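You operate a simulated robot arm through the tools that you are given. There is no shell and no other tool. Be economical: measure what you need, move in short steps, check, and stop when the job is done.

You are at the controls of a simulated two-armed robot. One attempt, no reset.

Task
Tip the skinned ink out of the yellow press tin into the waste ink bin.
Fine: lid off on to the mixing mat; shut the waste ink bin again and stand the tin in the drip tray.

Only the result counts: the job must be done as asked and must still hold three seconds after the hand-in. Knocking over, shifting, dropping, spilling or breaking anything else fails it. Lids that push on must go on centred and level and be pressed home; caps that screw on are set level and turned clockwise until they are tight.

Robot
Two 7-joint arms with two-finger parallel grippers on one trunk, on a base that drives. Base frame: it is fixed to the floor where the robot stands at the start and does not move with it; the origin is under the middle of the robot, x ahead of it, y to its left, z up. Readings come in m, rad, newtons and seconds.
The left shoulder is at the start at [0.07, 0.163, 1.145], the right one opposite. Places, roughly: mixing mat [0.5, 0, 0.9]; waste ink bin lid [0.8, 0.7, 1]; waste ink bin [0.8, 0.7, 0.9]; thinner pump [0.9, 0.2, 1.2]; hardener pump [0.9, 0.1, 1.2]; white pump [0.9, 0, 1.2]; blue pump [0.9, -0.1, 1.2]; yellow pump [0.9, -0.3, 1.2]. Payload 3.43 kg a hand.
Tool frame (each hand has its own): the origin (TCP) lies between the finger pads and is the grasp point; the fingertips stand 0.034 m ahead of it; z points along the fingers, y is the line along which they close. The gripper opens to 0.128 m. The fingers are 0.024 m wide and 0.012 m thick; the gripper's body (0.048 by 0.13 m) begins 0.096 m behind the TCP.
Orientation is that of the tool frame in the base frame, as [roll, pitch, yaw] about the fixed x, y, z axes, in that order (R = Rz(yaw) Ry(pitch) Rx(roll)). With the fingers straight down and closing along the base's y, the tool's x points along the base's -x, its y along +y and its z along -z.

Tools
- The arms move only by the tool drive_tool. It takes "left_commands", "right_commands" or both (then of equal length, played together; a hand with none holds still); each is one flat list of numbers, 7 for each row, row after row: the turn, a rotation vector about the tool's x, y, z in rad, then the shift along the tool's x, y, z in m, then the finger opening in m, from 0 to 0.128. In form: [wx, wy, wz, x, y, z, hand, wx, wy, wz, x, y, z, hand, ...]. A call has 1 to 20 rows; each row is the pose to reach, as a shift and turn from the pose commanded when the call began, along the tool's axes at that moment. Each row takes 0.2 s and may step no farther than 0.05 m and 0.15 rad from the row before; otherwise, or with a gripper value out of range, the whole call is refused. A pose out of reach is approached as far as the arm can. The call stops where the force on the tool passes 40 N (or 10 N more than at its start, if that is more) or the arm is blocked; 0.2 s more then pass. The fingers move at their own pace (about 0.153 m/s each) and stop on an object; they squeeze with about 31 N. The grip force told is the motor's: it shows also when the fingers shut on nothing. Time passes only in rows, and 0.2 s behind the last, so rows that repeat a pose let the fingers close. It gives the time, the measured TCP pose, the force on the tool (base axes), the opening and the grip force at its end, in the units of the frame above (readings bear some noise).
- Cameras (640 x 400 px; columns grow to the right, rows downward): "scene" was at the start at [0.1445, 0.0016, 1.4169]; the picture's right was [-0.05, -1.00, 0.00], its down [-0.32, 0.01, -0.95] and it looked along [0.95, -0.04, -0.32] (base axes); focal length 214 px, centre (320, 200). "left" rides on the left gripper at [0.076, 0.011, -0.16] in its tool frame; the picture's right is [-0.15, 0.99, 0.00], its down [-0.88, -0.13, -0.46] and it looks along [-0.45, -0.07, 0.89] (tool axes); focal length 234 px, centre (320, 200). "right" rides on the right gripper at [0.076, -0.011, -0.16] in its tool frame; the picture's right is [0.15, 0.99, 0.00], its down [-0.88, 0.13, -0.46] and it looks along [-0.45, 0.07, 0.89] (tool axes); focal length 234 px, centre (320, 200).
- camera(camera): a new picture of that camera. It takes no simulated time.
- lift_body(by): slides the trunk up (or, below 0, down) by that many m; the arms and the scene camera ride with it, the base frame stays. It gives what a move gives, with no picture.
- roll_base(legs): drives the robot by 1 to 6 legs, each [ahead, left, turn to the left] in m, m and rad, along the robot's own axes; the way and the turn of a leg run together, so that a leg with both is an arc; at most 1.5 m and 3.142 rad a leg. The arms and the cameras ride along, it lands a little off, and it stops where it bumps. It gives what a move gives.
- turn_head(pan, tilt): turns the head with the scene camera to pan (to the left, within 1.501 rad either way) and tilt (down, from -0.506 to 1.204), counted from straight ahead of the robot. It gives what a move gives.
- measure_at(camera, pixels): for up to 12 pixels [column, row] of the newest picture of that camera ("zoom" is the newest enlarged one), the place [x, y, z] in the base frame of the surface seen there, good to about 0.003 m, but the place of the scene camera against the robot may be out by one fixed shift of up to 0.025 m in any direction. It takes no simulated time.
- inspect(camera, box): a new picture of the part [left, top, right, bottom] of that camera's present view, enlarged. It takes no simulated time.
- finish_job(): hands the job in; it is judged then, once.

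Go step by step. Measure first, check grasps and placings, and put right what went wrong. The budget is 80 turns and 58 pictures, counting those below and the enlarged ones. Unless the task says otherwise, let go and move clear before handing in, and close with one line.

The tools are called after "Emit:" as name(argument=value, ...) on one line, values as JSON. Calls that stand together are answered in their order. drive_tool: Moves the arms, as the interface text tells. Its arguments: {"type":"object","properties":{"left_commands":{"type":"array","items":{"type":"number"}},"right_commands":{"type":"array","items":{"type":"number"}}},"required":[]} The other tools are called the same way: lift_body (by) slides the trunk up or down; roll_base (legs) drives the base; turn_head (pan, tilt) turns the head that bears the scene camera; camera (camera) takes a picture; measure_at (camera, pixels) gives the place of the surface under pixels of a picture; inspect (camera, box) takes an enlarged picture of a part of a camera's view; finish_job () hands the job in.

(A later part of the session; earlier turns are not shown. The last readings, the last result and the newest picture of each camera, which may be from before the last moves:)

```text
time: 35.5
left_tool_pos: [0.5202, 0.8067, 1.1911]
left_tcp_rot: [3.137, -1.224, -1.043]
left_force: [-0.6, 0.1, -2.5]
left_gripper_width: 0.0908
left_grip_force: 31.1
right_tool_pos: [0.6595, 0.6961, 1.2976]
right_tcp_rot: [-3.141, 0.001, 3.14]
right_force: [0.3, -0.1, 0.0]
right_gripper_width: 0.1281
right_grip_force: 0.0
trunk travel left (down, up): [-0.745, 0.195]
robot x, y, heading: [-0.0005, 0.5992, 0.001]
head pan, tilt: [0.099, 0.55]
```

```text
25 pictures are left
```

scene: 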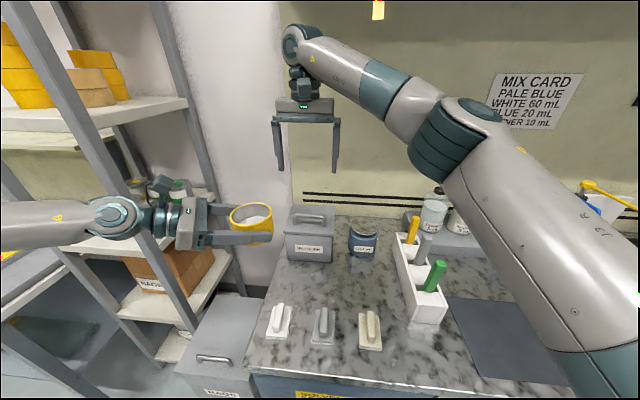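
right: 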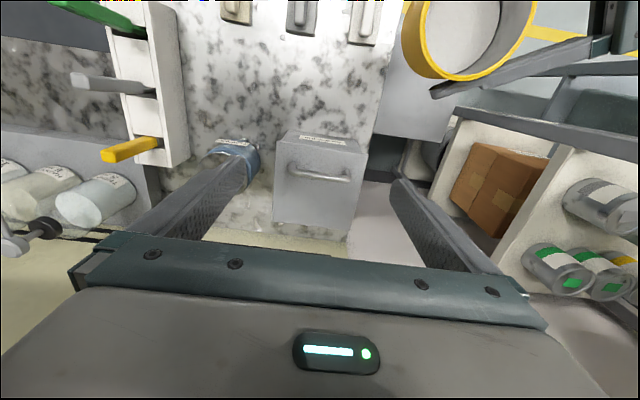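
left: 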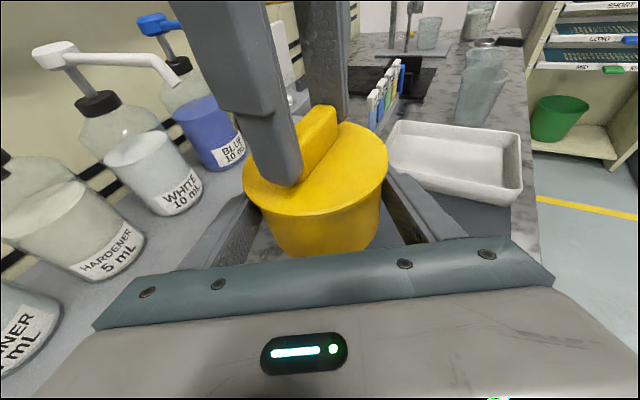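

Emit:
measure_at(camera="right", pixels=[[291, 168], [305, 173], [320, 178], [335, 180], [348, 178], [281, 143], [362, 158], [275, 215], [350, 230], [320, 205], [320, 155]])

Emit:
inspect(camera="right", box=[250, 120, 390, 250])

Emit:
inspect(camera="scene", box=[260, 190, 370, 270])

```text
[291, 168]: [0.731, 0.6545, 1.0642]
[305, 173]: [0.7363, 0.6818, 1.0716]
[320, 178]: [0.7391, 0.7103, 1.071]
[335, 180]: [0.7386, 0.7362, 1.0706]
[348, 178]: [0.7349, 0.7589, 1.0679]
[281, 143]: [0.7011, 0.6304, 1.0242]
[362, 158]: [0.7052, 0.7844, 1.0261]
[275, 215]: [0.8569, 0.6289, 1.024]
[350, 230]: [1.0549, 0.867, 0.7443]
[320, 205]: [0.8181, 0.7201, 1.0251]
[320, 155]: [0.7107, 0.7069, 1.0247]
```

```text
3.08 times, centred on (320, 185) of right
```

zoom: 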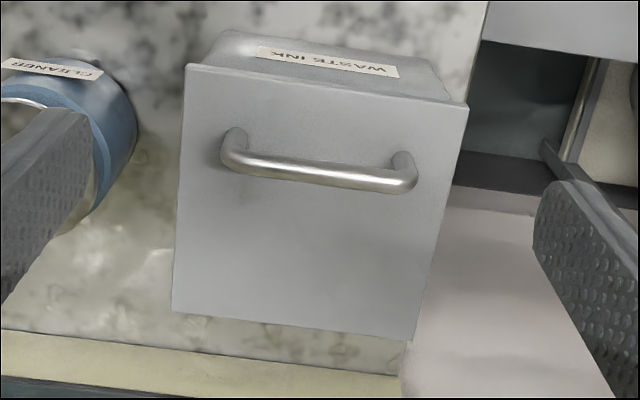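

```text
5.00 times, centred on (315, 230) of scene
```

zoom: 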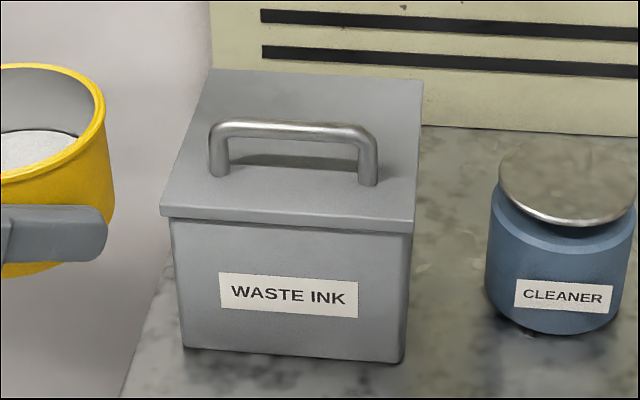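

The bin lid spans x 0.70–0.87, y 0.63–0.79 with the handle near the front at x≈0.737 (y 0.652–0.760, z 1.071), so it hinges at the back. I'll drive 7 cm ahead for reach.

Emit:
roll_base(legs=[[0.07, 0, 0]])

Emit:
camera(camera="right")

Emit:
measure_at(camera="right", pixels=[[281, 128], [300, 133], [320, 138], [340, 138], [270, 160], [310, 195], [360, 150], [330, 120]])

```text
time: 36.5
left_tool_pos: [0.5858, 0.8043, 1.1927]
left_tcp_rot: [-3.137, -1.223, -1.053]
left_force: [-0.3, -0.6, -2.1]
left_gripper_width: 0.091
left_grip_force: 31.4
right_tool_pos: [0.7244, 0.6943, 1.3001]
right_tcp_rot: [-3.14, 0.004, 3.141]
right_force: [0.6, 0.2, -0.8]
right_gripper_width: 0.1281
right_grip_force: 0.1
trunk travel left (down, up): [-0.745, 0.195]
robot x, y, heading: [0.0716, 0.6, -0.003]
head pan, tilt: [0.099, 0.55]
```

```text
22 pictures are left
```

right: 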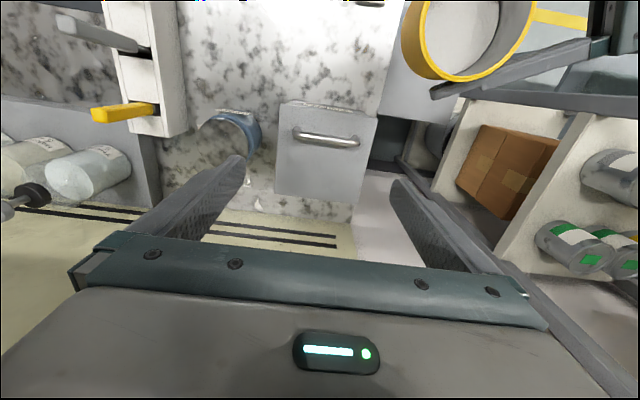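

```text
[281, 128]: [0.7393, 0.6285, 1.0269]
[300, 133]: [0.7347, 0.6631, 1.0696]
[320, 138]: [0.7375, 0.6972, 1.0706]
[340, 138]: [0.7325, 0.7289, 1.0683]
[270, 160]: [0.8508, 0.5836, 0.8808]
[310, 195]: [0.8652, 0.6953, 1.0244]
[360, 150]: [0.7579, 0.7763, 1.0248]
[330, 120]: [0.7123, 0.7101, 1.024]
```

Handle confirmed. I'll descend straddling its ends, stopping with the fingertips just above the bar to check.

Emit:
drive_tool(right_commands=[0, 0, 0, -0.006, 0.006, 0.045, 0.128, 0, 0, 0, -0.012, 0.0115, 0.09, 0.128, 0, 0, 0, -0.012, 0.0115, 0.135, 0.128, 0, 0, 0, -0.012, 0.0115, 0.175, 0.128, 0, 0, 0, -0.012, 0.0115, 0.192, 0.128])

Emit:
inspect(camera="right", box=[200, 80, 440, 230])

```text
time: 37.7
left_tool_pos: [0.5895, 0.8037, 1.1898]
left_tcp_rot: [3.138, -1.223, -1.044]
left_force: [-0.5, -0.1, -0.9]
left_gripper_width: 0.0909
left_grip_force: 31.0
right_tool_pos: [0.7402, 0.705, 1.1056]
right_tcp_rot: [-3.14, -0.001, -3.141]
right_force: [-0.6, -0.1, 0.3]
right_gripper_width: 0.1283
right_grip_force: 0.0
trunk travel left (down, up): [-0.745, 0.195]
robot x, y, heading: [0.0672, 0.5986, -0.008]
head pan, tilt: [0.099, 0.55]
```

```text
2.67 times, centred on (320, 155) of right
```

zoom: 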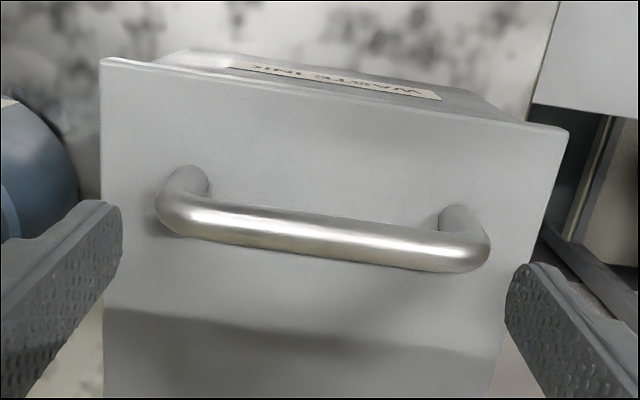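

Fingertips straddle the handle with a gap on both sides. Down 4 cm and close.

Emit:
drive_tool(right_commands=[0, 0, 0, 0.003, 0.001, 0.02, 0.128, 0, 0, 0, 0.003, 0.001, 0.039, 0.128, 0, 0, 0, 0.003, 0.001, 0.039, 0.05, 0, 0, 0, 0.003, 0.001, 0.039, 0.05, 0, 0, 0, 0.003, 0.001, 0.039, 0.05])

Emit:
inspect(camera="right", box=[200, 80, 440, 230])

```text
time: 38.9
left_tool_pos: [0.5895, 0.8043, 1.1921]
left_tcp_rot: [3.141, -1.221, -1.044]
left_force: [0.5, 0.2, -1.9]
left_gripper_width: 0.0911
left_grip_force: 30.6
right_tool_pos: [0.7372, 0.7057, 1.0677]
right_tcp_rot: [3.14, 0.0, -3.141]
right_force: [2.5, 2.4, 6.4]
right_gripper_width: 0.1181
right_grip_force: 45.0
trunk travel left (down, up): [-0.745, 0.195]
robot x, y, heading: [0.0667, 0.5996, -0.001]
head pan, tilt: [0.099, 0.55]
```

```text
2.67 times, centred on (320, 155) of right
```

zoom: 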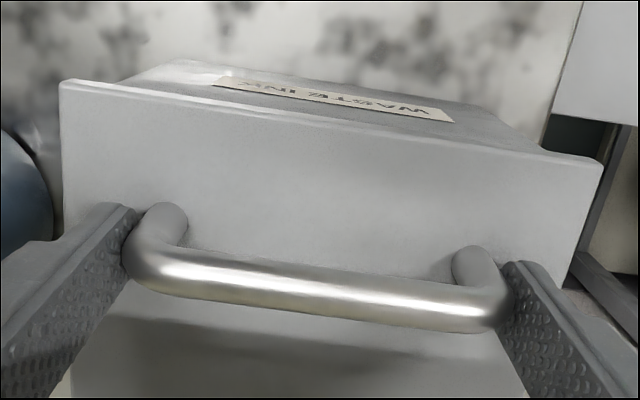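

The handle is gripped at both ends. I'll try a 10° arc about the presumed back hinge and check the forces.

Emit:
drive_tool(right_commands=[0, 0, 0, -0.004, 0, -0.011, 0.05, 0, 0, 0, -0.01, 0, -0.022, 0.05, 0, 0, 0, -0.01, 0, -0.022, 0.05])

Emit:
inspect(camera="scene", box=[240, 160, 400, 260])

```text
time: 39.7
left_tool_pos: [0.5874, 0.8039, 1.1918]
left_tcp_rot: [-3.14, -1.224, -1.05]
left_force: [0.1, 0.1, -1.7]
left_gripper_width: 0.0911
left_grip_force: 30.5
right_tool_pos: [0.7457, 0.7073, 1.0894]
right_tcp_rot: [3.141, 0.0, -3.141]
right_force: [-17.8, 0.9, -7.4]
right_gripper_width: 0.1183
right_grip_force: 44.4
trunk travel left (down, up): [-0.745, 0.195]
robot x, y, heading: [0.069, 0.6007, 0.004]
head pan, tilt: [0.099, 0.55]
```

```text
4.00 times, centred on (320, 210) of scene
```

zoom: 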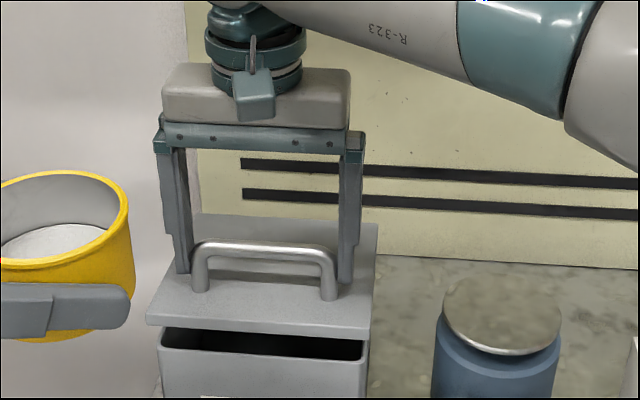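

The lid lifts on a rear hinge, with a −18 N x-force, so my arc runs slightly too far back. I'll continue to 30° on a corrected arc.

Emit:
drive_tool(right_commands=[0, 0, 0, -0.0035, 0, -0.0124, 0.05, 0, 0, 0, -0.0103, 0, -0.0229, 0.05, 0, 0, 0, -0.018, 0, -0.0327, 0.05, 0, 0, 0, -0.0265, 0, -0.0419, 0.05])

Emit:
inspect(camera="scene", box=[240, 160, 400, 260])

```text
time: 40.7
left_tool_pos: [0.5872, 0.8053, 1.1915]
left_tcp_rot: [-3.141, -1.223, -1.049]
left_force: [-0.1, 0.3, -1.3]
left_gripper_width: 0.091
left_grip_force: 30.5
right_tool_pos: [0.7735, 0.7061, 1.1322]
right_tcp_rot: [-3.141, 0.002, 3.141]
right_force: [-14.3, 1.4, -1.0]
right_gripper_width: 0.1176
right_grip_force: 44.9
trunk travel left (down, up): [-0.745, 0.195]
robot x, y, heading: [0.0711, 0.6011, -0.0]
head pan, tilt: [0.099, 0.55]
```

```text
4.00 times, centred on (320, 210) of scene
```

zoom: 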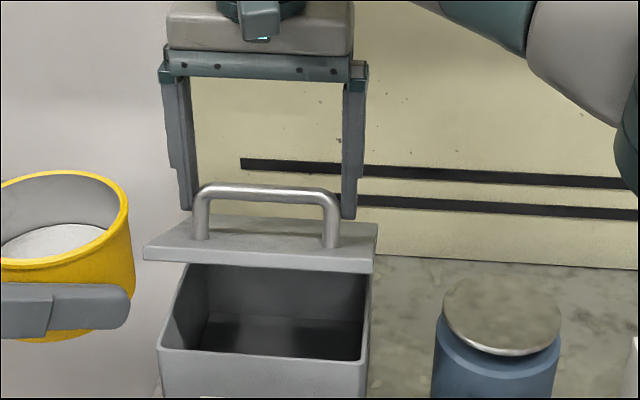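

The bin mouth shows open and the lid follows at 30°. I'll continue the arc to 80°.

Emit:
drive_tool(right_commands=[0, 0, 0, -0.0073, 0, -0.0084, 0.05, 0, 0, 0, -0.0165, 0, -0.0159, 0.05, 0, 0, 0, -0.0268, 0, -0.0226, 0.05, 0, 0, 0, -0.0379, 0, -0.0282, 0.05, 0, 0, 0, -0.0494, 0, -0.0329, 0.05, 0, 0, 0, -0.0614, 0, -0.0366, 0.05, 0, 0, 0, -0.0736, 0, -0.0393, 0.05, 0, 0, 0, -0.086, 0, -0.0408, 0.05, 0, 0, 0, -0.0985, 0, -0.0412, 0.05, 0, 0, 0, -0.111, 0, -0.0406, 0.05])

Emit:
inspect(camera="scene", box=[200, 100, 400, 260])

```text
time: 42.9
left_tool_pos: [0.5882, 0.8051, 1.1909]
left_tcp_rot: [3.136, -1.225, -1.043]
left_force: [-0.7, -0.6, -1.2]
left_gripper_width: 0.091
left_grip_force: 31.3
right_tool_pos: [0.8216, 0.6858, 1.1648]
right_tcp_rot: [-3.14, 0.002, 3.141]
right_force: [-0.5, 0.0, 0.3]
right_gripper_width: 0.05
right_grip_force: 0.1
right hand out of reach, approached as far as the arm can: row 5, 6, 7, 8, 9, 10
trunk travel left (down, up): [-0.745, 0.195]
robot x, y, heading: [0.0693, 0.5993, -0.005]
head pan, tilt: [0.099, 0.55]
```

```text
2.50 times, centred on (300, 180) of scene
```

zoom: 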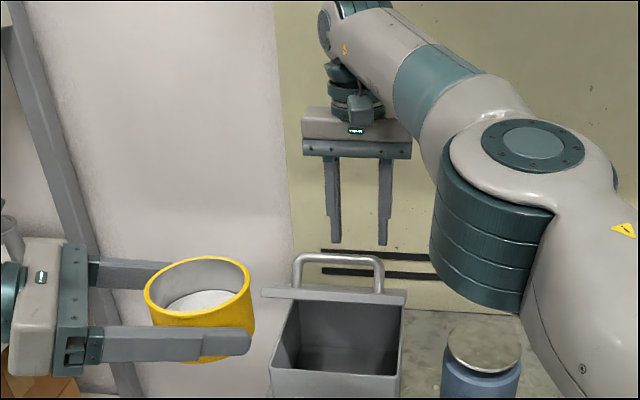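

The arm ran out of reach and slipped off the handle, but the lid seems to stay about half open. I'll raise the right hand and re-check whether the lid holds.

Emit:
drive_tool(right_commands=[0, 0, 0, 0, 0, -0.04, 0.05, 0, 0, 0, 0, 0, -0.08, 0.05, 0, 0, 0, 0.04, 0, -0.1, 0.05, 0, 0, 0, 0.08, 0, -0.1, 0.05, 0, 0, 0, 0.11, 0, -0.1, 0.05])

Emit:
camera(camera="right")

Emit:
measure_at(camera="right", pixels=[[320, 120], [320, 140], [320, 160], [320, 180], [300, 150], [340, 150]])

```text
time: 44.1
left_tool_pos: [0.5879, 0.8047, 1.1921]
left_tcp_rot: [-3.141, -1.223, -1.048]
left_force: [-0.1, -0.4, -2.5]
left_gripper_width: 0.091
left_grip_force: 30.9
right_tool_pos: [0.7138, 0.6841, 1.2641]
right_tcp_rot: [-3.141, 0.001, -3.14]
right_force: [0.0, -0.6, 0.1]
right_gripper_width: 0.0501
right_grip_force: 0.0
right hand out of reach, approached as far as the arm can: row 1, 2
trunk travel left (down, up): [-0.745, 0.195]
robot x, y, heading: [0.0705, 0.6012, -0.001]
head pan, tilt: [0.099, 0.55]
```

```text
16 pictures are left
```

right: 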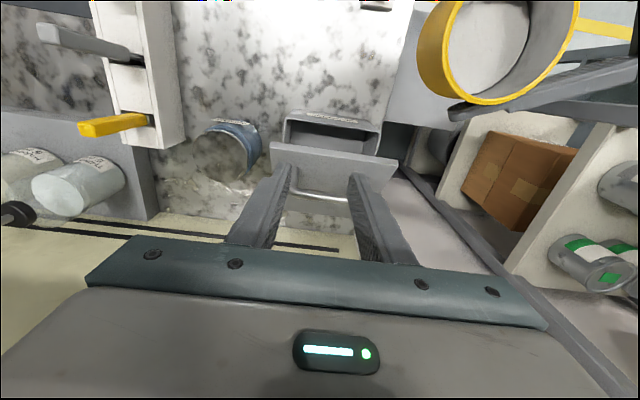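

```text
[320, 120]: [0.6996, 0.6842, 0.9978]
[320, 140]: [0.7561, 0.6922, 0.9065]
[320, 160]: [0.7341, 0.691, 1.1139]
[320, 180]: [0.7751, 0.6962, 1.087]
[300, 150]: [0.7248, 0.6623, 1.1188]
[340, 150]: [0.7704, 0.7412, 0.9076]
```

The lid stays up by itself at about 34° (edge at x 0.725, z 1.12). I'll put closed right fingers in front of and below its free edge and push it up and back along its arc.

Emit:
drive_tool(right_commands=[0, 0, 0, 0.02, -0.03, 0, 0, 0, 0, 0, 0.035, -0.039, 0.03, 0, 0, 0, 0, 0.035, -0.039, 0.075, 0, 0, 0, 0, 0.035, -0.039, 0.12, 0, 0, 0, 0, 0.035, -0.039, 0.16, 0, 0, 0, 0, 0.035, -0.039, 0.189, 0])

Emit:
drive_tool(right_commands=[0, 0, 0, -0.015, 0, 0, 0, 0, 0, 0, -0.03, 0, 0, 0, 0, 0, 0, -0.041, 0, -0.014, 0, 0, 0, 0, -0.052, 0, -0.027, 0, 0, 0, 0, -0.065, 0, -0.04, 0, 0, 0, 0, -0.078, 0, -0.05, 0, 0, 0, 0, -0.09, 0, -0.057, 0, 0, 0, 0, -0.103, 0, -0.064, 0, 0, 0, 0, -0.117, 0, -0.069, 0, 0, 0, 0, -0.13, 0, -0.073, 0])

Emit:
inspect(camera="scene", box=[200, 100, 400, 260])

```text
time: 45.5
left_tool_pos: [0.5895, 0.8041, 1.1905]
left_tcp_rot: [3.139, -1.223, -1.042]
left_force: [0.1, -0.4, -1.7]
left_gripper_width: 0.0907
left_grip_force: 31.4
right_tool_pos: [0.6797, 0.6445, 1.0731]
right_tcp_rot: [3.141, 0.001, -3.14]
right_force: [0.0, -0.3, 1.4]
right_gripper_width: 0.0
right_grip_force: 31.0
trunk travel left (down, up): [-0.745, 0.195]
robot x, y, heading: [0.0695, 0.5981, -0.002]
head pan, tilt: [0.099, 0.55]
```

```text
time: 47.7
left_tool_pos: [0.5882, 0.8034, 1.1911]
left_tcp_rot: [3.139, -1.225, -1.045]
left_force: [-0.4, -1.3, -3.0]
left_gripper_width: 0.0911
left_grip_force: 31.0
right_tool_pos: [0.8091, 0.6455, 1.1465]
right_tcp_rot: [-3.141, -0.001, 3.141]
right_force: [-1.9, 0.4, 1.5]
right_gripper_width: 0.0001
right_grip_force: 30.6
trunk travel left (down, up): [-0.745, 0.195]
robot x, y, heading: [0.0701, 0.5997, 0.003]
head pan, tilt: [0.099, 0.55]
```

```text
2.50 times, centred on (300, 180) of scene
```

zoom: 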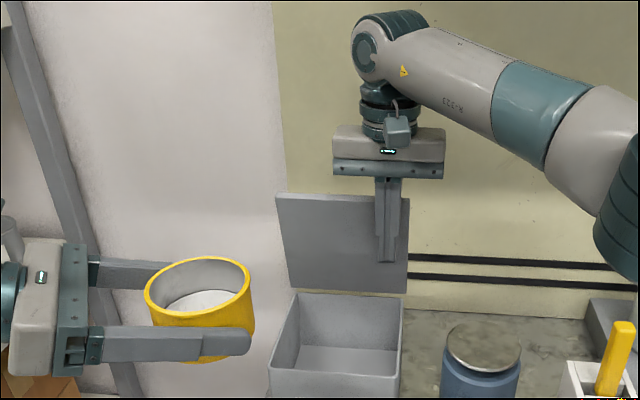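

The lid stands nearly upright and the mouth is wide open. I'll push 2 cm more with the right, keep it there as a stop, and start bringing the tin over the bin mouth.

Emit:
drive_tool(right_commands=[0, 0, 0, -0.01, -0.005, 0, 0, 0, 0, 0, -0.02, -0.01, 0, 0])

Emit:
camera(camera="right")

Emit:
measure_at(camera="right", pixels=[[320, 60], [260, 70], [380, 80], [300, 110], [350, 110], [330, 140], [380, 140], [400, 100]])

```text
time: 48.3
left_tool_pos: [0.5896, 0.8039, 1.1907]
left_tcp_rot: [3.138, -1.224, -1.046]
left_force: [-0.1, 0.9, -3.2]
left_gripper_width: 0.0911
left_grip_force: 30.9
right_tool_pos: [0.8288, 0.6354, 1.1468]
right_tcp_rot: [3.141, 0.001, 3.141]
right_force: [-1.0, 1.5, -1.0]
right_gripper_width: 0.0001
right_grip_force: 31.1
trunk travel left (down, up): [-0.745, 0.195]
robot x, y, heading: [0.0687, 0.597, 0.001]
head pan, tilt: [0.099, 0.55]
```

```text
14 pictures are left
```

right: 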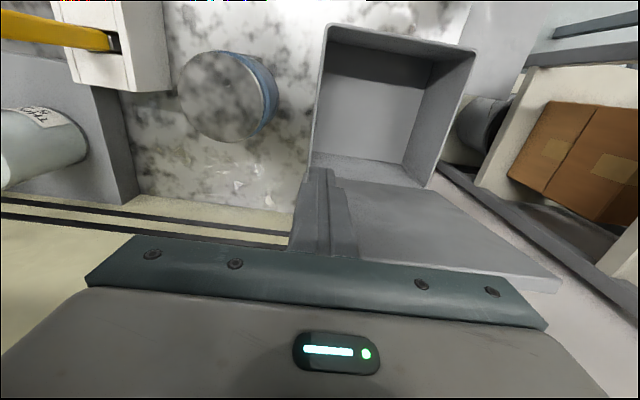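

```text
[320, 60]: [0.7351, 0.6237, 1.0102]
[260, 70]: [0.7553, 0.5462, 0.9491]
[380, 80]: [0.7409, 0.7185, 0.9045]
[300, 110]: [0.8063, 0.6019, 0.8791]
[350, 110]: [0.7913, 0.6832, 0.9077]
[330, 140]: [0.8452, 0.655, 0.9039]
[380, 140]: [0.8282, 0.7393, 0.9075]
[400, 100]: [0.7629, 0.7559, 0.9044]
```

The mouth spans x 0.70–0.86, y 0.63–0.78, with the lid fully back. I'll carry the tin level to above its centre (0.765, 0.705, 1.10).

Emit:
drive_tool(left_commands=[0, 0, 0, -0.0042, -0.0171, 0.0323, 0, 0, 0, 0, -0.0084, -0.0342, 0.0646, 0, 0, 0, 0, -0.0127, -0.0513, 0.097, 0, 0, 0, 0, -0.0169, -0.0683, 0.1293, 0, 0, 0, 0, -0.0211, -0.0854, 0.1616, 0, 0, 0, 0, -0.0253, -0.1025, 0.1939, 0, 0, 0, 0, -0.0253, -0.1025, 0.1939, 0])

Emit:
camera(camera="scene")

```text
time: 49.9
left_tool_pos: [0.7635, 0.705, 1.1012]
left_tcp_rot: [-3.14, -1.224, -1.05]
left_force: [-0.2, 0.4, -1.7]
left_gripper_width: 0.0912
left_grip_force: 31.2
left hand out of reach, approached as far as the arm can: row 3, 4
right_tool_pos: [0.8284, 0.6378, 1.146]
right_tcp_rot: [3.141, 0.001, -3.141]
right_force: [-0.3, 0.0, 0.3]
right_gripper_width: 0.0001
right_grip_force: 30.4
trunk travel left (down, up): [-0.745, 0.195]
robot x, y, heading: [0.0712, 0.6032, -0.002]
head pan, tilt: [0.099, 0.55]
```

```text
13 pictures are left
```

scene: 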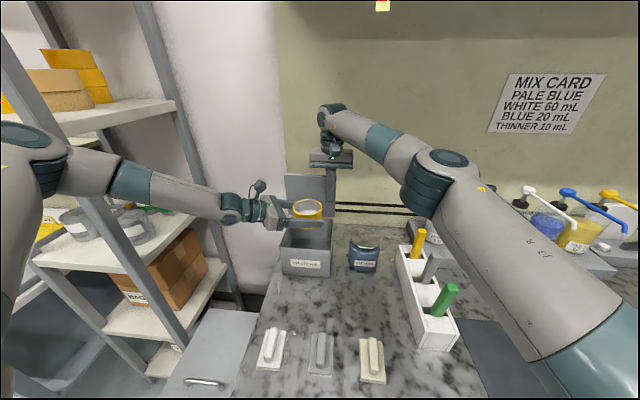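

The tin is level over the bin centre. I'll start the roll toward the robot side, first only 0.45 rad to see if the wrist allows it.

Emit:
drive_tool(left_commands=[0, 0, 0.15, 0, 0, 0, 0, 0, 0, 0.3, 0, 0, 0, 0, 0, 0, 0.45, 0, 0, 0, 0])

```text
time: 50.7
left_tool_pos: [0.7738, 0.7157, 1.115]
left_tcp_rot: [-2.28, -1.009, -1.998]
left_force: [0.0, 0.7, -2.5]
left_gripper_width: 0.091
left_grip_force: 31.1
left hand out of reach, approached as far as the arm can: row 2, 3
right_tool_pos: [0.8282, 0.6345, 1.1467]
right_tcp_rot: [3.141, -0.001, -3.14]
right_force: [-0.7, 0.3, 0.0]
right_gripper_width: 0.0
right_grip_force: 31.1
trunk travel left (down, up): [-0.745, 0.195]
robot x, y, heading: [0.0663, 0.5973, -0.002]
head pan, tilt: [0.099, 0.55]
```

That direction hits a wrist limit early. I'll roll the other way, first back upright and then −0.45.

Emit:
drive_tool(left_commands=[0, 0, -0.15, 0, 0, 0, 0, 0, 0, -0.3, 0, 0, 0, 0, 0, 0, -0.45, 0, 0, 0, 0, 0, 0, -0.6, 0, 0, 0, 0, 0, 0, -0.75, 0, 0, 0, 0, 0, 0, -0.9, 0, 0, 0, 0])

```text
time: 52.1
left_tool_pos: [0.7736, 0.7162, 1.1143]
left_tcp_rot: [2.262, -1.006, -0.086]
left_force: [0.3, 0.7, -1.6]
left_gripper_width: 0.0912
left_grip_force: 30.9
right_tool_pos: [0.8291, 0.6356, 1.146]
right_tcp_rot: [3.141, -0.002, 3.141]
right_force: [0.0, 0.5, 0.2]
right_gripper_width: 0.0001
right_grip_force: 30.9
trunk travel left (down, up): [-0.745, 0.195]
robot x, y, heading: [0.0714, 0.5975, -0.002]
head pan, tilt: [0.099, 0.55]
```

The negative roll is free. I'll continue to about 95° and look.

Emit:
drive_tool(left_commands=[0, 0, -0.15, 0, 0, 0, 0, 0, 0, -0.3, 0, 0, 0, 0, 0, 0, -0.45, 0, 0, 0, 0, 0, 0, -0.6, 0, 0, 0, 0, 0, 0, -0.75, 0, 0, 0, 0, 0, 0, -0.9, 0, 0, 0, 0, 0, 0, -1.05, 0, 0, 0, 0, 0, 0, -1.2, 0, 0, 0, 0])

Emit:
inspect(camera="scene", box=[240, 150, 400, 290])

```text
time: 53.9
left_tool_pos: [0.773, 0.7161, 1.1145]
left_tcp_rot: [1.919, 0.079, 0.551]
left_force: [-0.1, 0.0, -0.9]
left_gripper_width: 0.0912
left_grip_force: 31.0
right_tool_pos: [0.8298, 0.6349, 1.1457]
right_tcp_rot: [-3.141, 0.002, 3.141]
right_force: [-0.6, 0.0, -0.1]
right_gripper_width: 0.0001
right_grip_force: 31.2
trunk travel left (down, up): [-0.745, 0.195]
robot x, y, heading: [0.0661, 0.6032, 0.001]
head pan, tilt: [0.099, 0.55]
```

```text
2.86 times, centred on (320, 220) of scene
```

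zoom: 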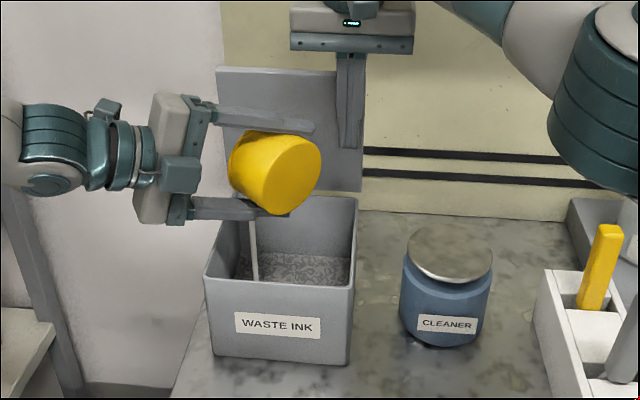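

Ink runs in a stream inside the bin. I'll roll on to about 160° and hold.

Emit:
drive_tool(left_commands=[0, 0, -0.15, 0, 0, 0, 0, 0, 0, -0.3, 0, 0, 0, 0, 0, 0, -0.45, 0, 0, 0, 0, 0, 0, -0.6, 0, 0, 0, 0, 0, 0, -0.75, 0, 0, 0, 0, 0, 0, -0.9, 0, 0, 0, 0, 0, 0, -1.05, 0, 0, 0, 0, 0, 0, -1.2, 0, 0, 0, 0, 0, 0, -1.2, 0, 0, 0, 0, 0, 0, -1.2, 0, 0, 0, 0, 0, 0, -1.2, 0, 0, 0, 0, 0, 0, -1.2, 0, 0, 0, 0, 0, 0, -1.2, 0, 0, 0, 0, 0, 0, -1.2, 0, 0, 0, 0, 0, 0, -1.2, 0, 0, 0, 0, 0, 0, -1.2, 0, 0, 0, 0])

Emit:
inspect(camera="scene", box=[240, 150, 400, 290])

```text
time: 57.3
left_tool_pos: [0.7739, 0.7163, 1.1141]
left_tcp_rot: [2.474, 1.122, 1.374]
left_force: [0.3, 0.1, -1.5]
left_gripper_width: 0.0904
left_grip_force: 30.8
right_tool_pos: [0.8283, 0.6347, 1.1473]
right_tcp_rot: [3.14, 0.0, 3.141]
right_force: [-0.1, 0.1, -0.3]
right_gripper_width: 0.0
right_grip_force: 31.0
trunk travel left (down, up): [-0.745, 0.195]
robot x, y, heading: [0.0697, 0.6023, -0.001]
head pan, tilt: [0.099, 0.55]
```

```text
2.86 times, centred on (320, 220) of scene
```

zoom: 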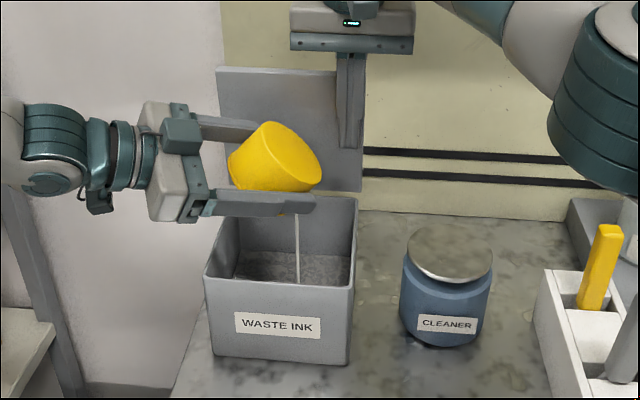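

Still a thin thread; I'll hold 4 s more.

Emit:
drive_tool(left_commands=[0, 0, 0, 0, 0, 0, 0, 0, 0, 0, 0, 0, 0, 0, 0, 0, 0, 0, 0, 0, 0, 0, 0, 0, 0, 0, 0, 0, 0, 0, 0, 0, 0, 0, 0, 0, 0, 0, 0, 0, 0, 0, 0, 0, 0, 0, 0, 0, 0, 0, 0, 0, 0, 0, 0, 0, 0, 0, 0, 0, 0, 0, 0, 0, 0, 0, 0, 0, 0, 0, 0, 0, 0, 0, 0, 0, 0, 0, 0, 0, 0, 0, 0, 0, 0, 0, 0, 0, 0, 0, 0, 0, 0, 0, 0, 0, 0, 0, 0, 0, 0, 0, 0, 0, 0, 0, 0, 0, 0, 0, 0, 0, 0, 0, 0, 0, 0, 0, 0, 0, 0, 0, 0, 0, 0, 0, 0, 0, 0, 0, 0, 0, 0, 0, 0, 0, 0, 0, 0, 0])

Emit:
inspect(camera="scene", box=[240, 150, 400, 290])

```text
time: 61.5
left_tool_pos: [0.7732, 0.7156, 1.1141]
left_tcp_rot: [2.473, 1.12, 1.375]
left_force: [0.3, 0.0, -0.6]
left_gripper_width: 0.0908
left_grip_force: 31.0
right_tool_pos: [0.8286, 0.6345, 1.1468]
right_tcp_rot: [3.141, 0.001, -3.14]
right_force: [1.1, 0.4, -0.1]
right_gripper_width: 0.0001
right_grip_force: 30.9
trunk travel left (down, up): [-0.745, 0.195]
robot x, y, heading: [0.0669, 0.6034, -0.004]
head pan, tilt: [0.099, 0.55]
```

```text
2.86 times, centred on (320, 220) of scene
```

zoom: 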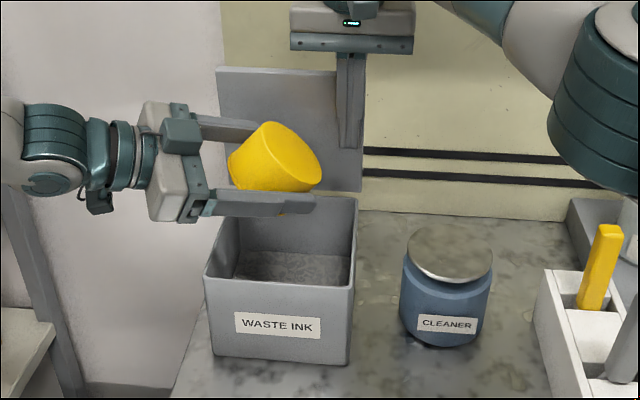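

The stream has stopped. I'll roll the tin back upright over the bin (+2.85 rad).

Emit:
drive_tool(left_commands=[0, 0, 0.15, 0, 0, 0, 0, 0, 0, 0.3, 0, 0, 0, 0, 0, 0, 0.45, 0, 0, 0, 0, 0, 0, 0.6, 0, 0, 0, 0, 0, 0, 0.75, 0, 0, 0, 0, 0, 0, 0.9, 0, 0, 0, 0, 0, 0, 1.05, 0, 0, 0, 0, 0, 0, 1.2, 0, 0, 0, 0, 0, 0, 1.35, 0, 0, 0, 0, 0, 0, 1.5, 0, 0, 0, 0, 0, 0, 1.65, 0, 0, 0, 0, 0, 0, 1.8, 0, 0, 0, 0, 0, 0, 1.95, 0, 0, 0, 0, 0, 0, 2.1, 0, 0, 0, 0, 0, 0, 2.25, 0, 0, 0, 0, 0, 0, 2.4, 0, 0, 0, 0, 0, 0, 2.55, 0, 0, 0, 0, 0, 0, 2.7, 0, 0, 0, 0, 0, 0, 2.84, 0, 0, 0, 0])

```text
time: 65.5
left_tool_pos: [0.7724, 0.7162, 1.1145]
left_tcp_rot: [3.119, -1.221, -1.025]
left_force: [1.4, -0.3, -0.7]
left_gripper_width: 0.0908
left_grip_force: 30.6
right_tool_pos: [0.8289, 0.6348, 1.1468]
right_tcp_rot: [-3.141, 0.0, -3.14]
right_force: [-0.7, -0.1, -0.1]
right_gripper_width: 0.0
right_grip_force: 30.7
trunk travel left (down, up): [-0.745, 0.195]
robot x, y, heading: [0.0706, 0.5978, -0.001]
head pan, tilt: [0.099, 0.55]
```

Tin is upright again. I'll retract it to the left, and measure the lid's angle from the last zoomed picture.

Emit:
drive_tool(left_commands=[0, 0, 0, 0.0024, 0.019, -0.0305, 0, 0, 0, 0, 0.0048, 0.038, -0.061, 0, 0, 0, 0, 0.0072, 0.057, -0.0915, 0, 0, 0, 0, 0.0095, 0.0757, -0.122, 0, 0, 0, 0, 0.012, 0.0947, -0.1525, 0, 0, 0, 0, 0.0143, 0.1136, -0.183, 0])

Emit:
measure_at(camera="zoom", pixels=[[225, 75], [290, 78], [290, 95], [330, 72], [330, 160], [355, 100], [355, 180], [240, 100], [270, 240], [210, 268], [350, 285], [350, 215]])

```text
time: 66.9
left_tool_pos: [0.5896, 0.8041, 1.1939]
left_tcp_rot: [3.115, -1.223, -1.02]
left_force: [-0.3, 0.0, -1.0]
left_gripper_width: 0.0908
left_grip_force: 30.8
right_tool_pos: [0.8273, 0.6339, 1.1471]
right_tcp_rot: [3.141, 0.003, 3.141]
right_force: [-0.7, 0.3, 0.3]
right_gripper_width: 0.0
right_grip_force: 31.1
trunk travel left (down, up): [-0.745, 0.195]
robot x, y, heading: [0.0685, 0.5994, -0.002]
head pan, tilt: [0.099, 0.55]
```

```text
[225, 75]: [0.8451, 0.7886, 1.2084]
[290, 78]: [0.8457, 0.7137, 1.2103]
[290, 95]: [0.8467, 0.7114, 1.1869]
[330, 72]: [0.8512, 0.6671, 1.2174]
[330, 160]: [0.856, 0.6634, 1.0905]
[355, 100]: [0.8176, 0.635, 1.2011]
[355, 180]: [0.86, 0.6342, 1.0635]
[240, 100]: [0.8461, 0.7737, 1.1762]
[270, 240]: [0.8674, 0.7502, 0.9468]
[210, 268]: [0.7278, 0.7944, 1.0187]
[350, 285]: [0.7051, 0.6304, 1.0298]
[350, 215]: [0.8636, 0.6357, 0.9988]
```

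The lid stands at ~84°, so I need to pull it forward from behind its top edge. I'll back the right hand off, rise and tilt its fingers forward, then check whether the lid has stayed.

Emit:
drive_tool(right_commands=[0, 0, 0, 0.025, 0, 0, 0, 0, 0, 0, 0.05, 0, 0, 0, 0, -0.15, 0, 0.06, 0, -0.04, 0, 0, -0.3, 0, 0.06, 0.001, -0.08, 0, 0, -0.45, 0, 0.06, 0.002, -0.12, 0, 0, -0.6, 0, 0.05, 0.003, -0.14, 0])

Emit:
inspect(camera="scene", box=[240, 120, 400, 270])

Emit:
measure_at(camera="zoom", pixels=[[240, 150], [290, 150], [330, 150], [240, 200], [300, 200], [340, 200], [340, 230], [260, 240]])

```text
time: 68.3
left_tool_pos: [0.5911, 0.8034, 1.1914]
left_tcp_rot: [3.114, -1.222, -1.019]
left_force: [0.0, -1.3, -1.7]
left_gripper_width: 0.0907
left_grip_force: 30.6
right_tool_pos: [0.7775, 0.6378, 1.2867]
right_tcp_rot: [3.14, 0.603, 3.14]
right_force: [0.7, -0.5, 0.3]
right_gripper_width: 0.0
right_grip_force: 30.8
trunk travel left (down, up): [-0.745, 0.195]
robot x, y, heading: [0.0704, 0.6018, 0.003]
head pan, tilt: [0.099, 0.55]
```

```text
2.67 times, centred on (320, 195) of scene
```

zoom: 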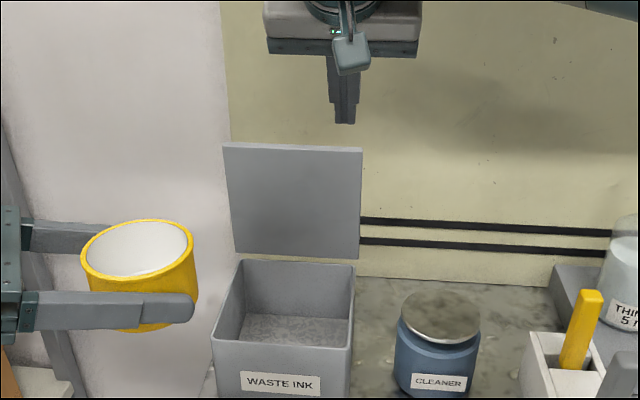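

```text
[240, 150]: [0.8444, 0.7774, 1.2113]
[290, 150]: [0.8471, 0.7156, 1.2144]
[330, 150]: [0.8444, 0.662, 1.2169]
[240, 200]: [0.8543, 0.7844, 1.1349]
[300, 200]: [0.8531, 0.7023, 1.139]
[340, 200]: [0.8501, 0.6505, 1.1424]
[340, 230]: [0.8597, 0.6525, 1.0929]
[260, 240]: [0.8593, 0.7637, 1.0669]
```

The lid stays put at 84°, and the tin looks empty inside. Now the tilted fingers go over and behind the lid's top edge.

Emit:
drive_tool(right_commands=[0, 0, 0, -0.0318, 0, 0.0218, 0, 0, 0, 0, -0.0635, 0, 0.0435, 0, 0, 0, 0, -0.0953, 0, 0.0653, 0, 0, 0, 0, -0.0751, 0, 0.0948, 0, 0, 0, 0, -0.0549, 0, 0.1243, 0])

```text
time: 69.5
left_tool_pos: [0.592, 0.8033, 1.1904]
left_tcp_rot: [3.111, -1.221, -1.016]
left_force: [0.4, 0.2, -1.2]
left_gripper_width: 0.0907
left_grip_force: 31.2
right_tool_pos: [0.8954, 0.6377, 1.2157]
right_tcp_rot: [3.141, 0.599, 3.139]
right_force: [-0.2, -0.4, -0.4]
right_gripper_width: 0.0
right_grip_force: 30.9
trunk travel left (down, up): [-0.745, 0.195]
robot x, y, heading: [0.0695, 0.5998, 0.001]
head pan, tilt: [0.099, 0.55]
```

Behind the edge without contact. Pulling forward along the closing arc to about 45°.

Emit:
drive_tool(right_commands=[0, 0, 0, 0.0132, 0, -0.009, 0, 0, 0, 0, 0.0256, 0, -0.0175, 0, 0, 0, 0, 0.0446, 0, -0.0269, 0, 0, 0, 0, 0.0647, 0, -0.0346, 0, 0, 0, 0, 0.0786, 0, -0.0393, 0, 0, 0, 0, 0.0931, 0, -0.0419, 0, 0, 0, 0, 0.1151, 0, -0.0425, 0, 0, 0, 0, 0.1384, 0, -0.0403, 0])

Emit:
inspect(camera="scene", box=[240, 120, 400, 270])

Emit:
measure_at(camera="zoom", pixels=[[240, 200], [240, 215], [240, 230], [270, 210], [270, 225], [270, 240], [290, 200], [300, 220]])

```text
time: 71.3
left_tool_pos: [0.592, 0.8024, 1.1921]
left_tcp_rot: [3.11, -1.223, -1.016]
left_force: [0.7, -0.3, -0.8]
left_gripper_width: 0.0906
left_grip_force: 30.8
right_tool_pos: [0.7581, 0.6387, 1.1701]
right_tcp_rot: [3.14, 0.6, -3.141]
right_force: [-0.3, 0.4, -0.1]
right_gripper_width: 0.0
right_grip_force: 31.4
trunk travel left (down, up): [-0.745, 0.195]
robot x, y, heading: [0.0762, 0.6006, -0.001]
head pan, tilt: [0.099, 0.55]
```

```text
2.67 times, centred on (320, 195) of scene
```

zoom: 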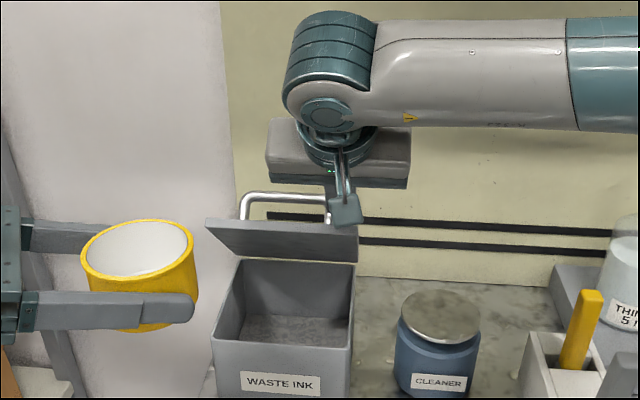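

```text
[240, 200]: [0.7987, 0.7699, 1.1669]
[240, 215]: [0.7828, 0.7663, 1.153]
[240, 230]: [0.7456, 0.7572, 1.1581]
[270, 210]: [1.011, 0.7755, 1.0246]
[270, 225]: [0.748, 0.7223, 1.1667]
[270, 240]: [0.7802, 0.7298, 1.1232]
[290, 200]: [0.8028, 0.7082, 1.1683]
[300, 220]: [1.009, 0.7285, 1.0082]
```

The lid follows, now at about 45°. I'll push it on down near its front edge, in front of the handle.

Emit:
drive_tool(right_commands=[0, 0, 0, 0.0218, -0.002, 0.007, 0, 0, 0, 0, 0.0434, -0.004, 0.0139, 0, 0, 0, 0, 0.0627, -0.005, 0.0261, 0, 0, 0, 0, 0.0821, -0.005, 0.0384, 0, 0, 0, 0, 0.0941, -0.005, 0.0471, 0, 0, 0, 0, 0.1042, -0.005, 0.0547, 0, 0, 0, 0, 0.1076, -0.005, 0.0597, 0, 0, 0, 0, 0.1098, -0.005, 0.063, 0])

Emit:
inspect(camera="scene", box=[240, 140, 400, 270])

```text
time: 73.1
left_tool_pos: [0.5908, 0.8042, 1.1928]
left_tcp_rot: [3.113, -1.222, -1.018]
left_force: [0.4, 0.2, -1.2]
left_gripper_width: 0.0906
left_grip_force: 31.3
right_tool_pos: [0.7028, 0.6331, 1.0582]
right_tcp_rot: [3.141, 0.603, 3.14]
right_force: [1.1, -0.3, 11.1]
right_gripper_width: 0.0001
right_grip_force: 30.9
trunk travel left (down, up): [-0.745, 0.195]
robot x, y, heading: [0.0695, 0.5983, -0.003]
head pan, tilt: [0.099, 0.55]
```

```text
3.08 times, centred on (320, 205) of scene
```

zoom: 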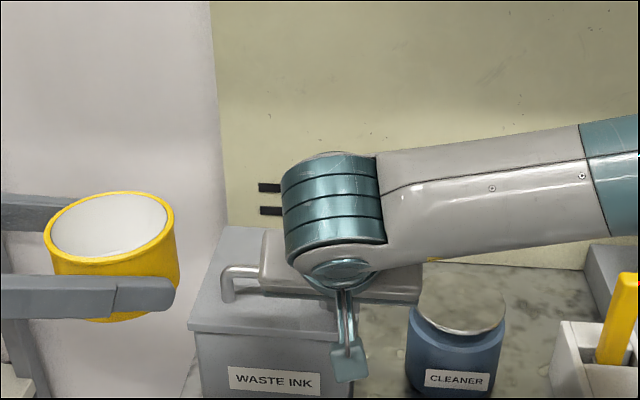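

The bin looks shut with 11 N on the lid. I'll press 3 mm more to seat it, then lift the right hand clear and straighten it, levelling the tin by 0.011 rad meanwhile.

Emit:
drive_tool(right_commands=[0, 0, 0, 0.0017, 0, 0.0025, 0, 0, 0, 0, 0.0017, 0, 0.0025, 0, 0, 0, 0, -0.014, 0, -0.02, 0, 0, 0, 0, -0.028, 0, -0.041, 0, 0, 0.12, 0, -0.026, -0.01, -0.085, 0, 0, 0.26, 0, -0.024, -0.03, -0.125, 0, 0, 0.4, 0, -0.022, -0.05, -0.165, 0, 0, 0.54, 0, -0.02, -0.07, -0.205, 0, 0, 0.6, 0, -0.0185, -0.085, -0.248, 0, 0, 0.6, 0, -0.0175, -0.1, -0.291, 0], left_commands=[0, 0, 0.0, 0, 0, 0, 0, 0, 0, 0.0, 0, 0, 0, 0, 0, 0, 0.005, 0, 0, 0, 0, 0, 0, 0.011, 0, 0, 0, 0, 0, 0, 0.011, 0, 0, 0, 0, 0, 0, 0.011, 0, 0, 0, 0, 0, 0, 0.011, 0, 0, 0, 0, 0, 0, 0.011, 0, 0, 0, 0, 0, 0, 0.011, 0, 0, 0, 0, 0, 0, 0.011, 0, 0, 0, 0])

Emit:
inspect(camera="scene", box=[240, 140, 400, 290])

Emit:
measure_at(camera="zoom", pixels=[[215, 200], [215, 215], [215, 230], [215, 250], [330, 230], [330, 250], [265, 245], [240, 200]])

```text
time: 75.3
left_tool_pos: [0.5905, 0.8034, 1.1913]
left_tcp_rot: [-3.135, -1.223, -1.051]
left_force: [-0.5, 0.3, -1.6]
left_gripper_width: 0.0908
left_grip_force: 31.5
right_tool_pos: [0.5526, 0.5313, 1.3071]
right_tcp_rot: [3.141, -0.001, -3.141]
right_force: [0.7, -0.1, 0.5]
right_gripper_width: 0.0
right_grip_force: 31.0
trunk travel left (down, up): [-0.745, 0.195]
robot x, y, heading: [0.0693, 0.6007, -0.003]
head pan, tilt: [0.099, 0.55]
```

```text
2.67 times, centred on (320, 215) of scene
```

zoom: 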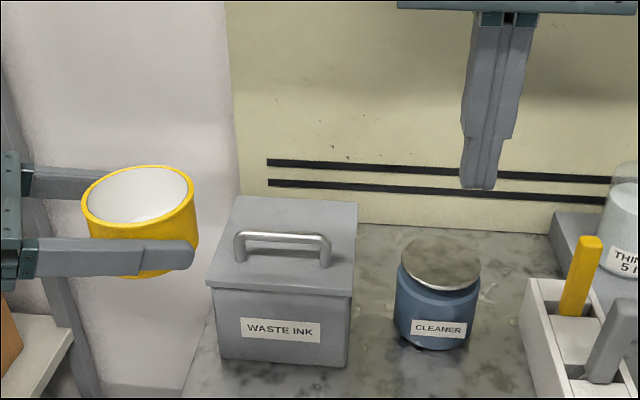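

```text
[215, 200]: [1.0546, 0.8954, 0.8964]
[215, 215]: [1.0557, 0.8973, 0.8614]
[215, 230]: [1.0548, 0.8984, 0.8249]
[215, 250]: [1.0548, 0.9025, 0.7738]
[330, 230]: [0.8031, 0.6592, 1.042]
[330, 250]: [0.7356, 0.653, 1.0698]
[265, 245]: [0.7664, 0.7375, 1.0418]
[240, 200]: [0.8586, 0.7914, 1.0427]
```

The bin lid is flat (z even at 1.042 across it), so it is shut. Now I'll move the tin to the known-good carrying pose in front of the robot and the right hand up out of the way, then drive back to the white tray.

Emit:
drive_tool(left_commands=[0, 0, 0, 0.0115, 0.0079, 0.0315, 0, 0, 0, 0, 0.0229, 0.0158, 0.063, 0, 0, 0, 0, 0.0344, 0.0238, 0.0945, 0, 0, 0, 0, 0.0459, 0.0317, 0.126, 0, 0, 0, 0, 0.0573, 0.0396, 0.1575, 0, 0, 0, 0, 0.0688, 0.0475, 0.189, 0], right_commands=[0, 0, 0, 0, -0.03, -0.02, 0, 0, 0, 0, 0, -0.06, -0.04, 0, 0, 0, 0, 0, -0.09, -0.06, 0, 0, 0, 0, 0, -0.1, -0.08, 0, 0, 0, 0, 0, -0.1, -0.1, 0, 0, 0, 0, 0, -0.1, -0.12, 0])

Emit:
roll_base(legs=[[-0.16, 0, 0], [0, -0.9, 0]])

Emit:
turn_head(pan=-0.05, tilt=0.6)

Emit:
camera(camera="scene")

```text
time: 76.7
left_tool_pos: [0.6507, 0.6034, 1.1932]
left_tcp_rot: [3.141, -1.221, -1.047]
left_force: [-0.4, -0.5, -1.7]
left_gripper_width: 0.0908
left_grip_force: 31.4
right_tool_pos: [0.5523, 0.4316, 1.4265]
right_tcp_rot: [3.139, 0.0, 3.141]
right_force: [0.8, 0.0, 0.0]
right_gripper_width: 0.0
right_grip_force: 30.8
trunk travel left (down, up): [-0.745, 0.195]
robot x, y, heading: [0.0673, 0.5995, -0.001]
head pan, tilt: [0.099, 0.55]
```

```text
time: 82.4
left_tool_pos: [0.4874, -0.2986, 1.1928]
left_tcp_rot: [-3.142, -1.222, -1.056]
left_force: [-0.5, -0.5, -0.5]
left_gripper_width: 0.0906
left_grip_force: 31.2
right_tool_pos: [0.387, -0.4697, 1.4264]
right_tcp_rot: [3.141, 0.001, 3.135]
right_force: [-0.6, -0.1, 0.5]
right_gripper_width: 0.0
right_grip_force: 30.7
trunk travel left (down, up): [-0.745, 0.195]
robot x, y, heading: [-0.0957, -0.3017, -0.01]
head pan, tilt: [0.099, 0.55]
```

```text
time: 83.1
left_tool_pos: [0.487, -0.2988, 1.1914]
left_tcp_rot: [-3.14, -1.221, -1.054]
left_force: [-0.2, -0.2, -0.8]
left_gripper_width: 0.0908
left_grip_force: 31.3
right_tool_pos: [0.3878, -0.471, 1.4263]
right_tcp_rot: [-3.141, -0.001, 3.136]
right_force: [-0.6, 0.3, 0.3]
right_gripper_width: 0.0001
right_grip_force: 30.7
trunk travel left (down, up): [-0.745, 0.195]
robot x, y, heading: [-0.0918, -0.301, -0.006]
head pan, tilt: [-0.051, 0.6]
```

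```text
5 pictures are left
```

scene: 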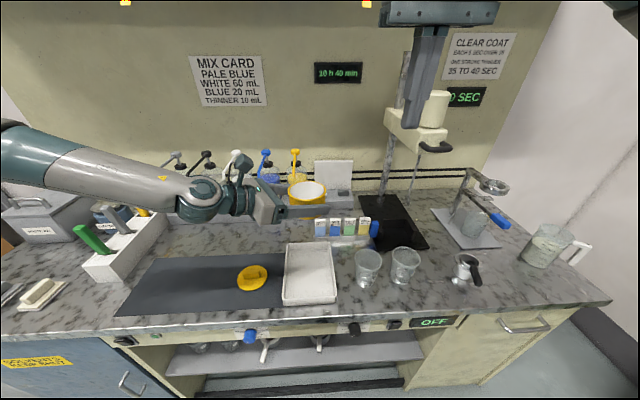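

The white tray (285–337, 243–305) is the only tray beside the mat, and the lid at (252,277) is my reference for the scene camera's shift. Measuring both.

Emit:
measure_at(camera="scene", pixels=[[287, 244], [330, 243], [284, 303], [336, 300], [310, 270], [300, 285], [320, 255], [238, 278], [268, 277], [252, 267], [252, 291], [200, 290]])

```text
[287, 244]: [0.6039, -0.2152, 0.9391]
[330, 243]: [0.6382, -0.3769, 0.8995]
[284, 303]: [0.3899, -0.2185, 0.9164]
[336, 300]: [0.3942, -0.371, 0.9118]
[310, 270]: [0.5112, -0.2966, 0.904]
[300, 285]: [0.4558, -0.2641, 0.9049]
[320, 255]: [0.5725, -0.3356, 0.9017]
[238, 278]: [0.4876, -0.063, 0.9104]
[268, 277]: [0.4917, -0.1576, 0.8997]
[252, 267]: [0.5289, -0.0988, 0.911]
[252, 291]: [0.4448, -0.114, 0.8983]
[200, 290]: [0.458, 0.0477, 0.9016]
```

With the shift removed, the tray spans x 0.39–0.61, y −0.377 to −0.22, floor z≈0.886. I'll centre the tin (+1 cm x) and lower the trunk 0.25, leaving ~2 cm.

Emit:
drive_tool(left_commands=[0, 0, 0, 0, -0.0117, 0, 0])

Emit:
lift_body(by=-0.255)

Emit:
camera(camera="left")

Emit:
measure_at(camera="left", pixels=[[320, 200], [320, 120], [320, 60], [400, 120], [250, 120], [440, 150], [200, 150], [360, 60]])

```text
time: 83.5
left_tool_pos: [0.4984, -0.2934, 1.1917]
left_tcp_rot: [3.14, -1.22, -1.054]
left_force: [-0.5, -0.2, -1.5]
left_gripper_width: 0.0907
left_grip_force: 31.0
right_tool_pos: [0.389, -0.4698, 1.4261]
right_tcp_rot: [3.141, 0.0, 3.137]
right_force: [-0.3, 0.9, 0.3]
right_gripper_width: 0.0002
right_grip_force: 30.6
trunk travel left (down, up): [-0.745, 0.195]
robot x, y, heading: [-0.0979, -0.3034, -0.01]
head pan, tilt: [-0.051, 0.6]
```

```text
time: 86.2
left_tool_pos: [0.4969, -0.2932, 0.9379]
left_tcp_rot: [-3.139, -1.222, -1.054]
left_force: [0.3, 0.3, -0.6]
left_gripper_width: 0.0908
left_grip_force: 31.3
right_tool_pos: [0.3866, -0.4711, 1.1706]
right_tcp_rot: [-3.141, 0.001, 3.137]
right_force: [0.6, -0.3, -0.2]
right_gripper_width: 0.0002
right_grip_force: 31.4
trunk travel left (down, up): [-0.49, 0.45]
robot x, y, heading: [-0.0947, -0.3012, -0.006]
head pan, tilt: [-0.051, 0.6]
```

```text
4 pictures are left
```

left: 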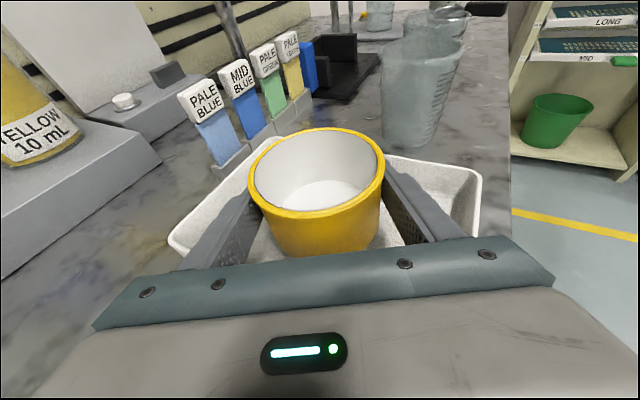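

```text
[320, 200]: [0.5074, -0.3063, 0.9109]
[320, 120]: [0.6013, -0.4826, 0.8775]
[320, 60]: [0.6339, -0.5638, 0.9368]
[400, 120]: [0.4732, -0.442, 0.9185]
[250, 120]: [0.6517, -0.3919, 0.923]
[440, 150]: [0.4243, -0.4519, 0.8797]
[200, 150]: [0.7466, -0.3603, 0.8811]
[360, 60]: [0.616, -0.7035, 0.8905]
```

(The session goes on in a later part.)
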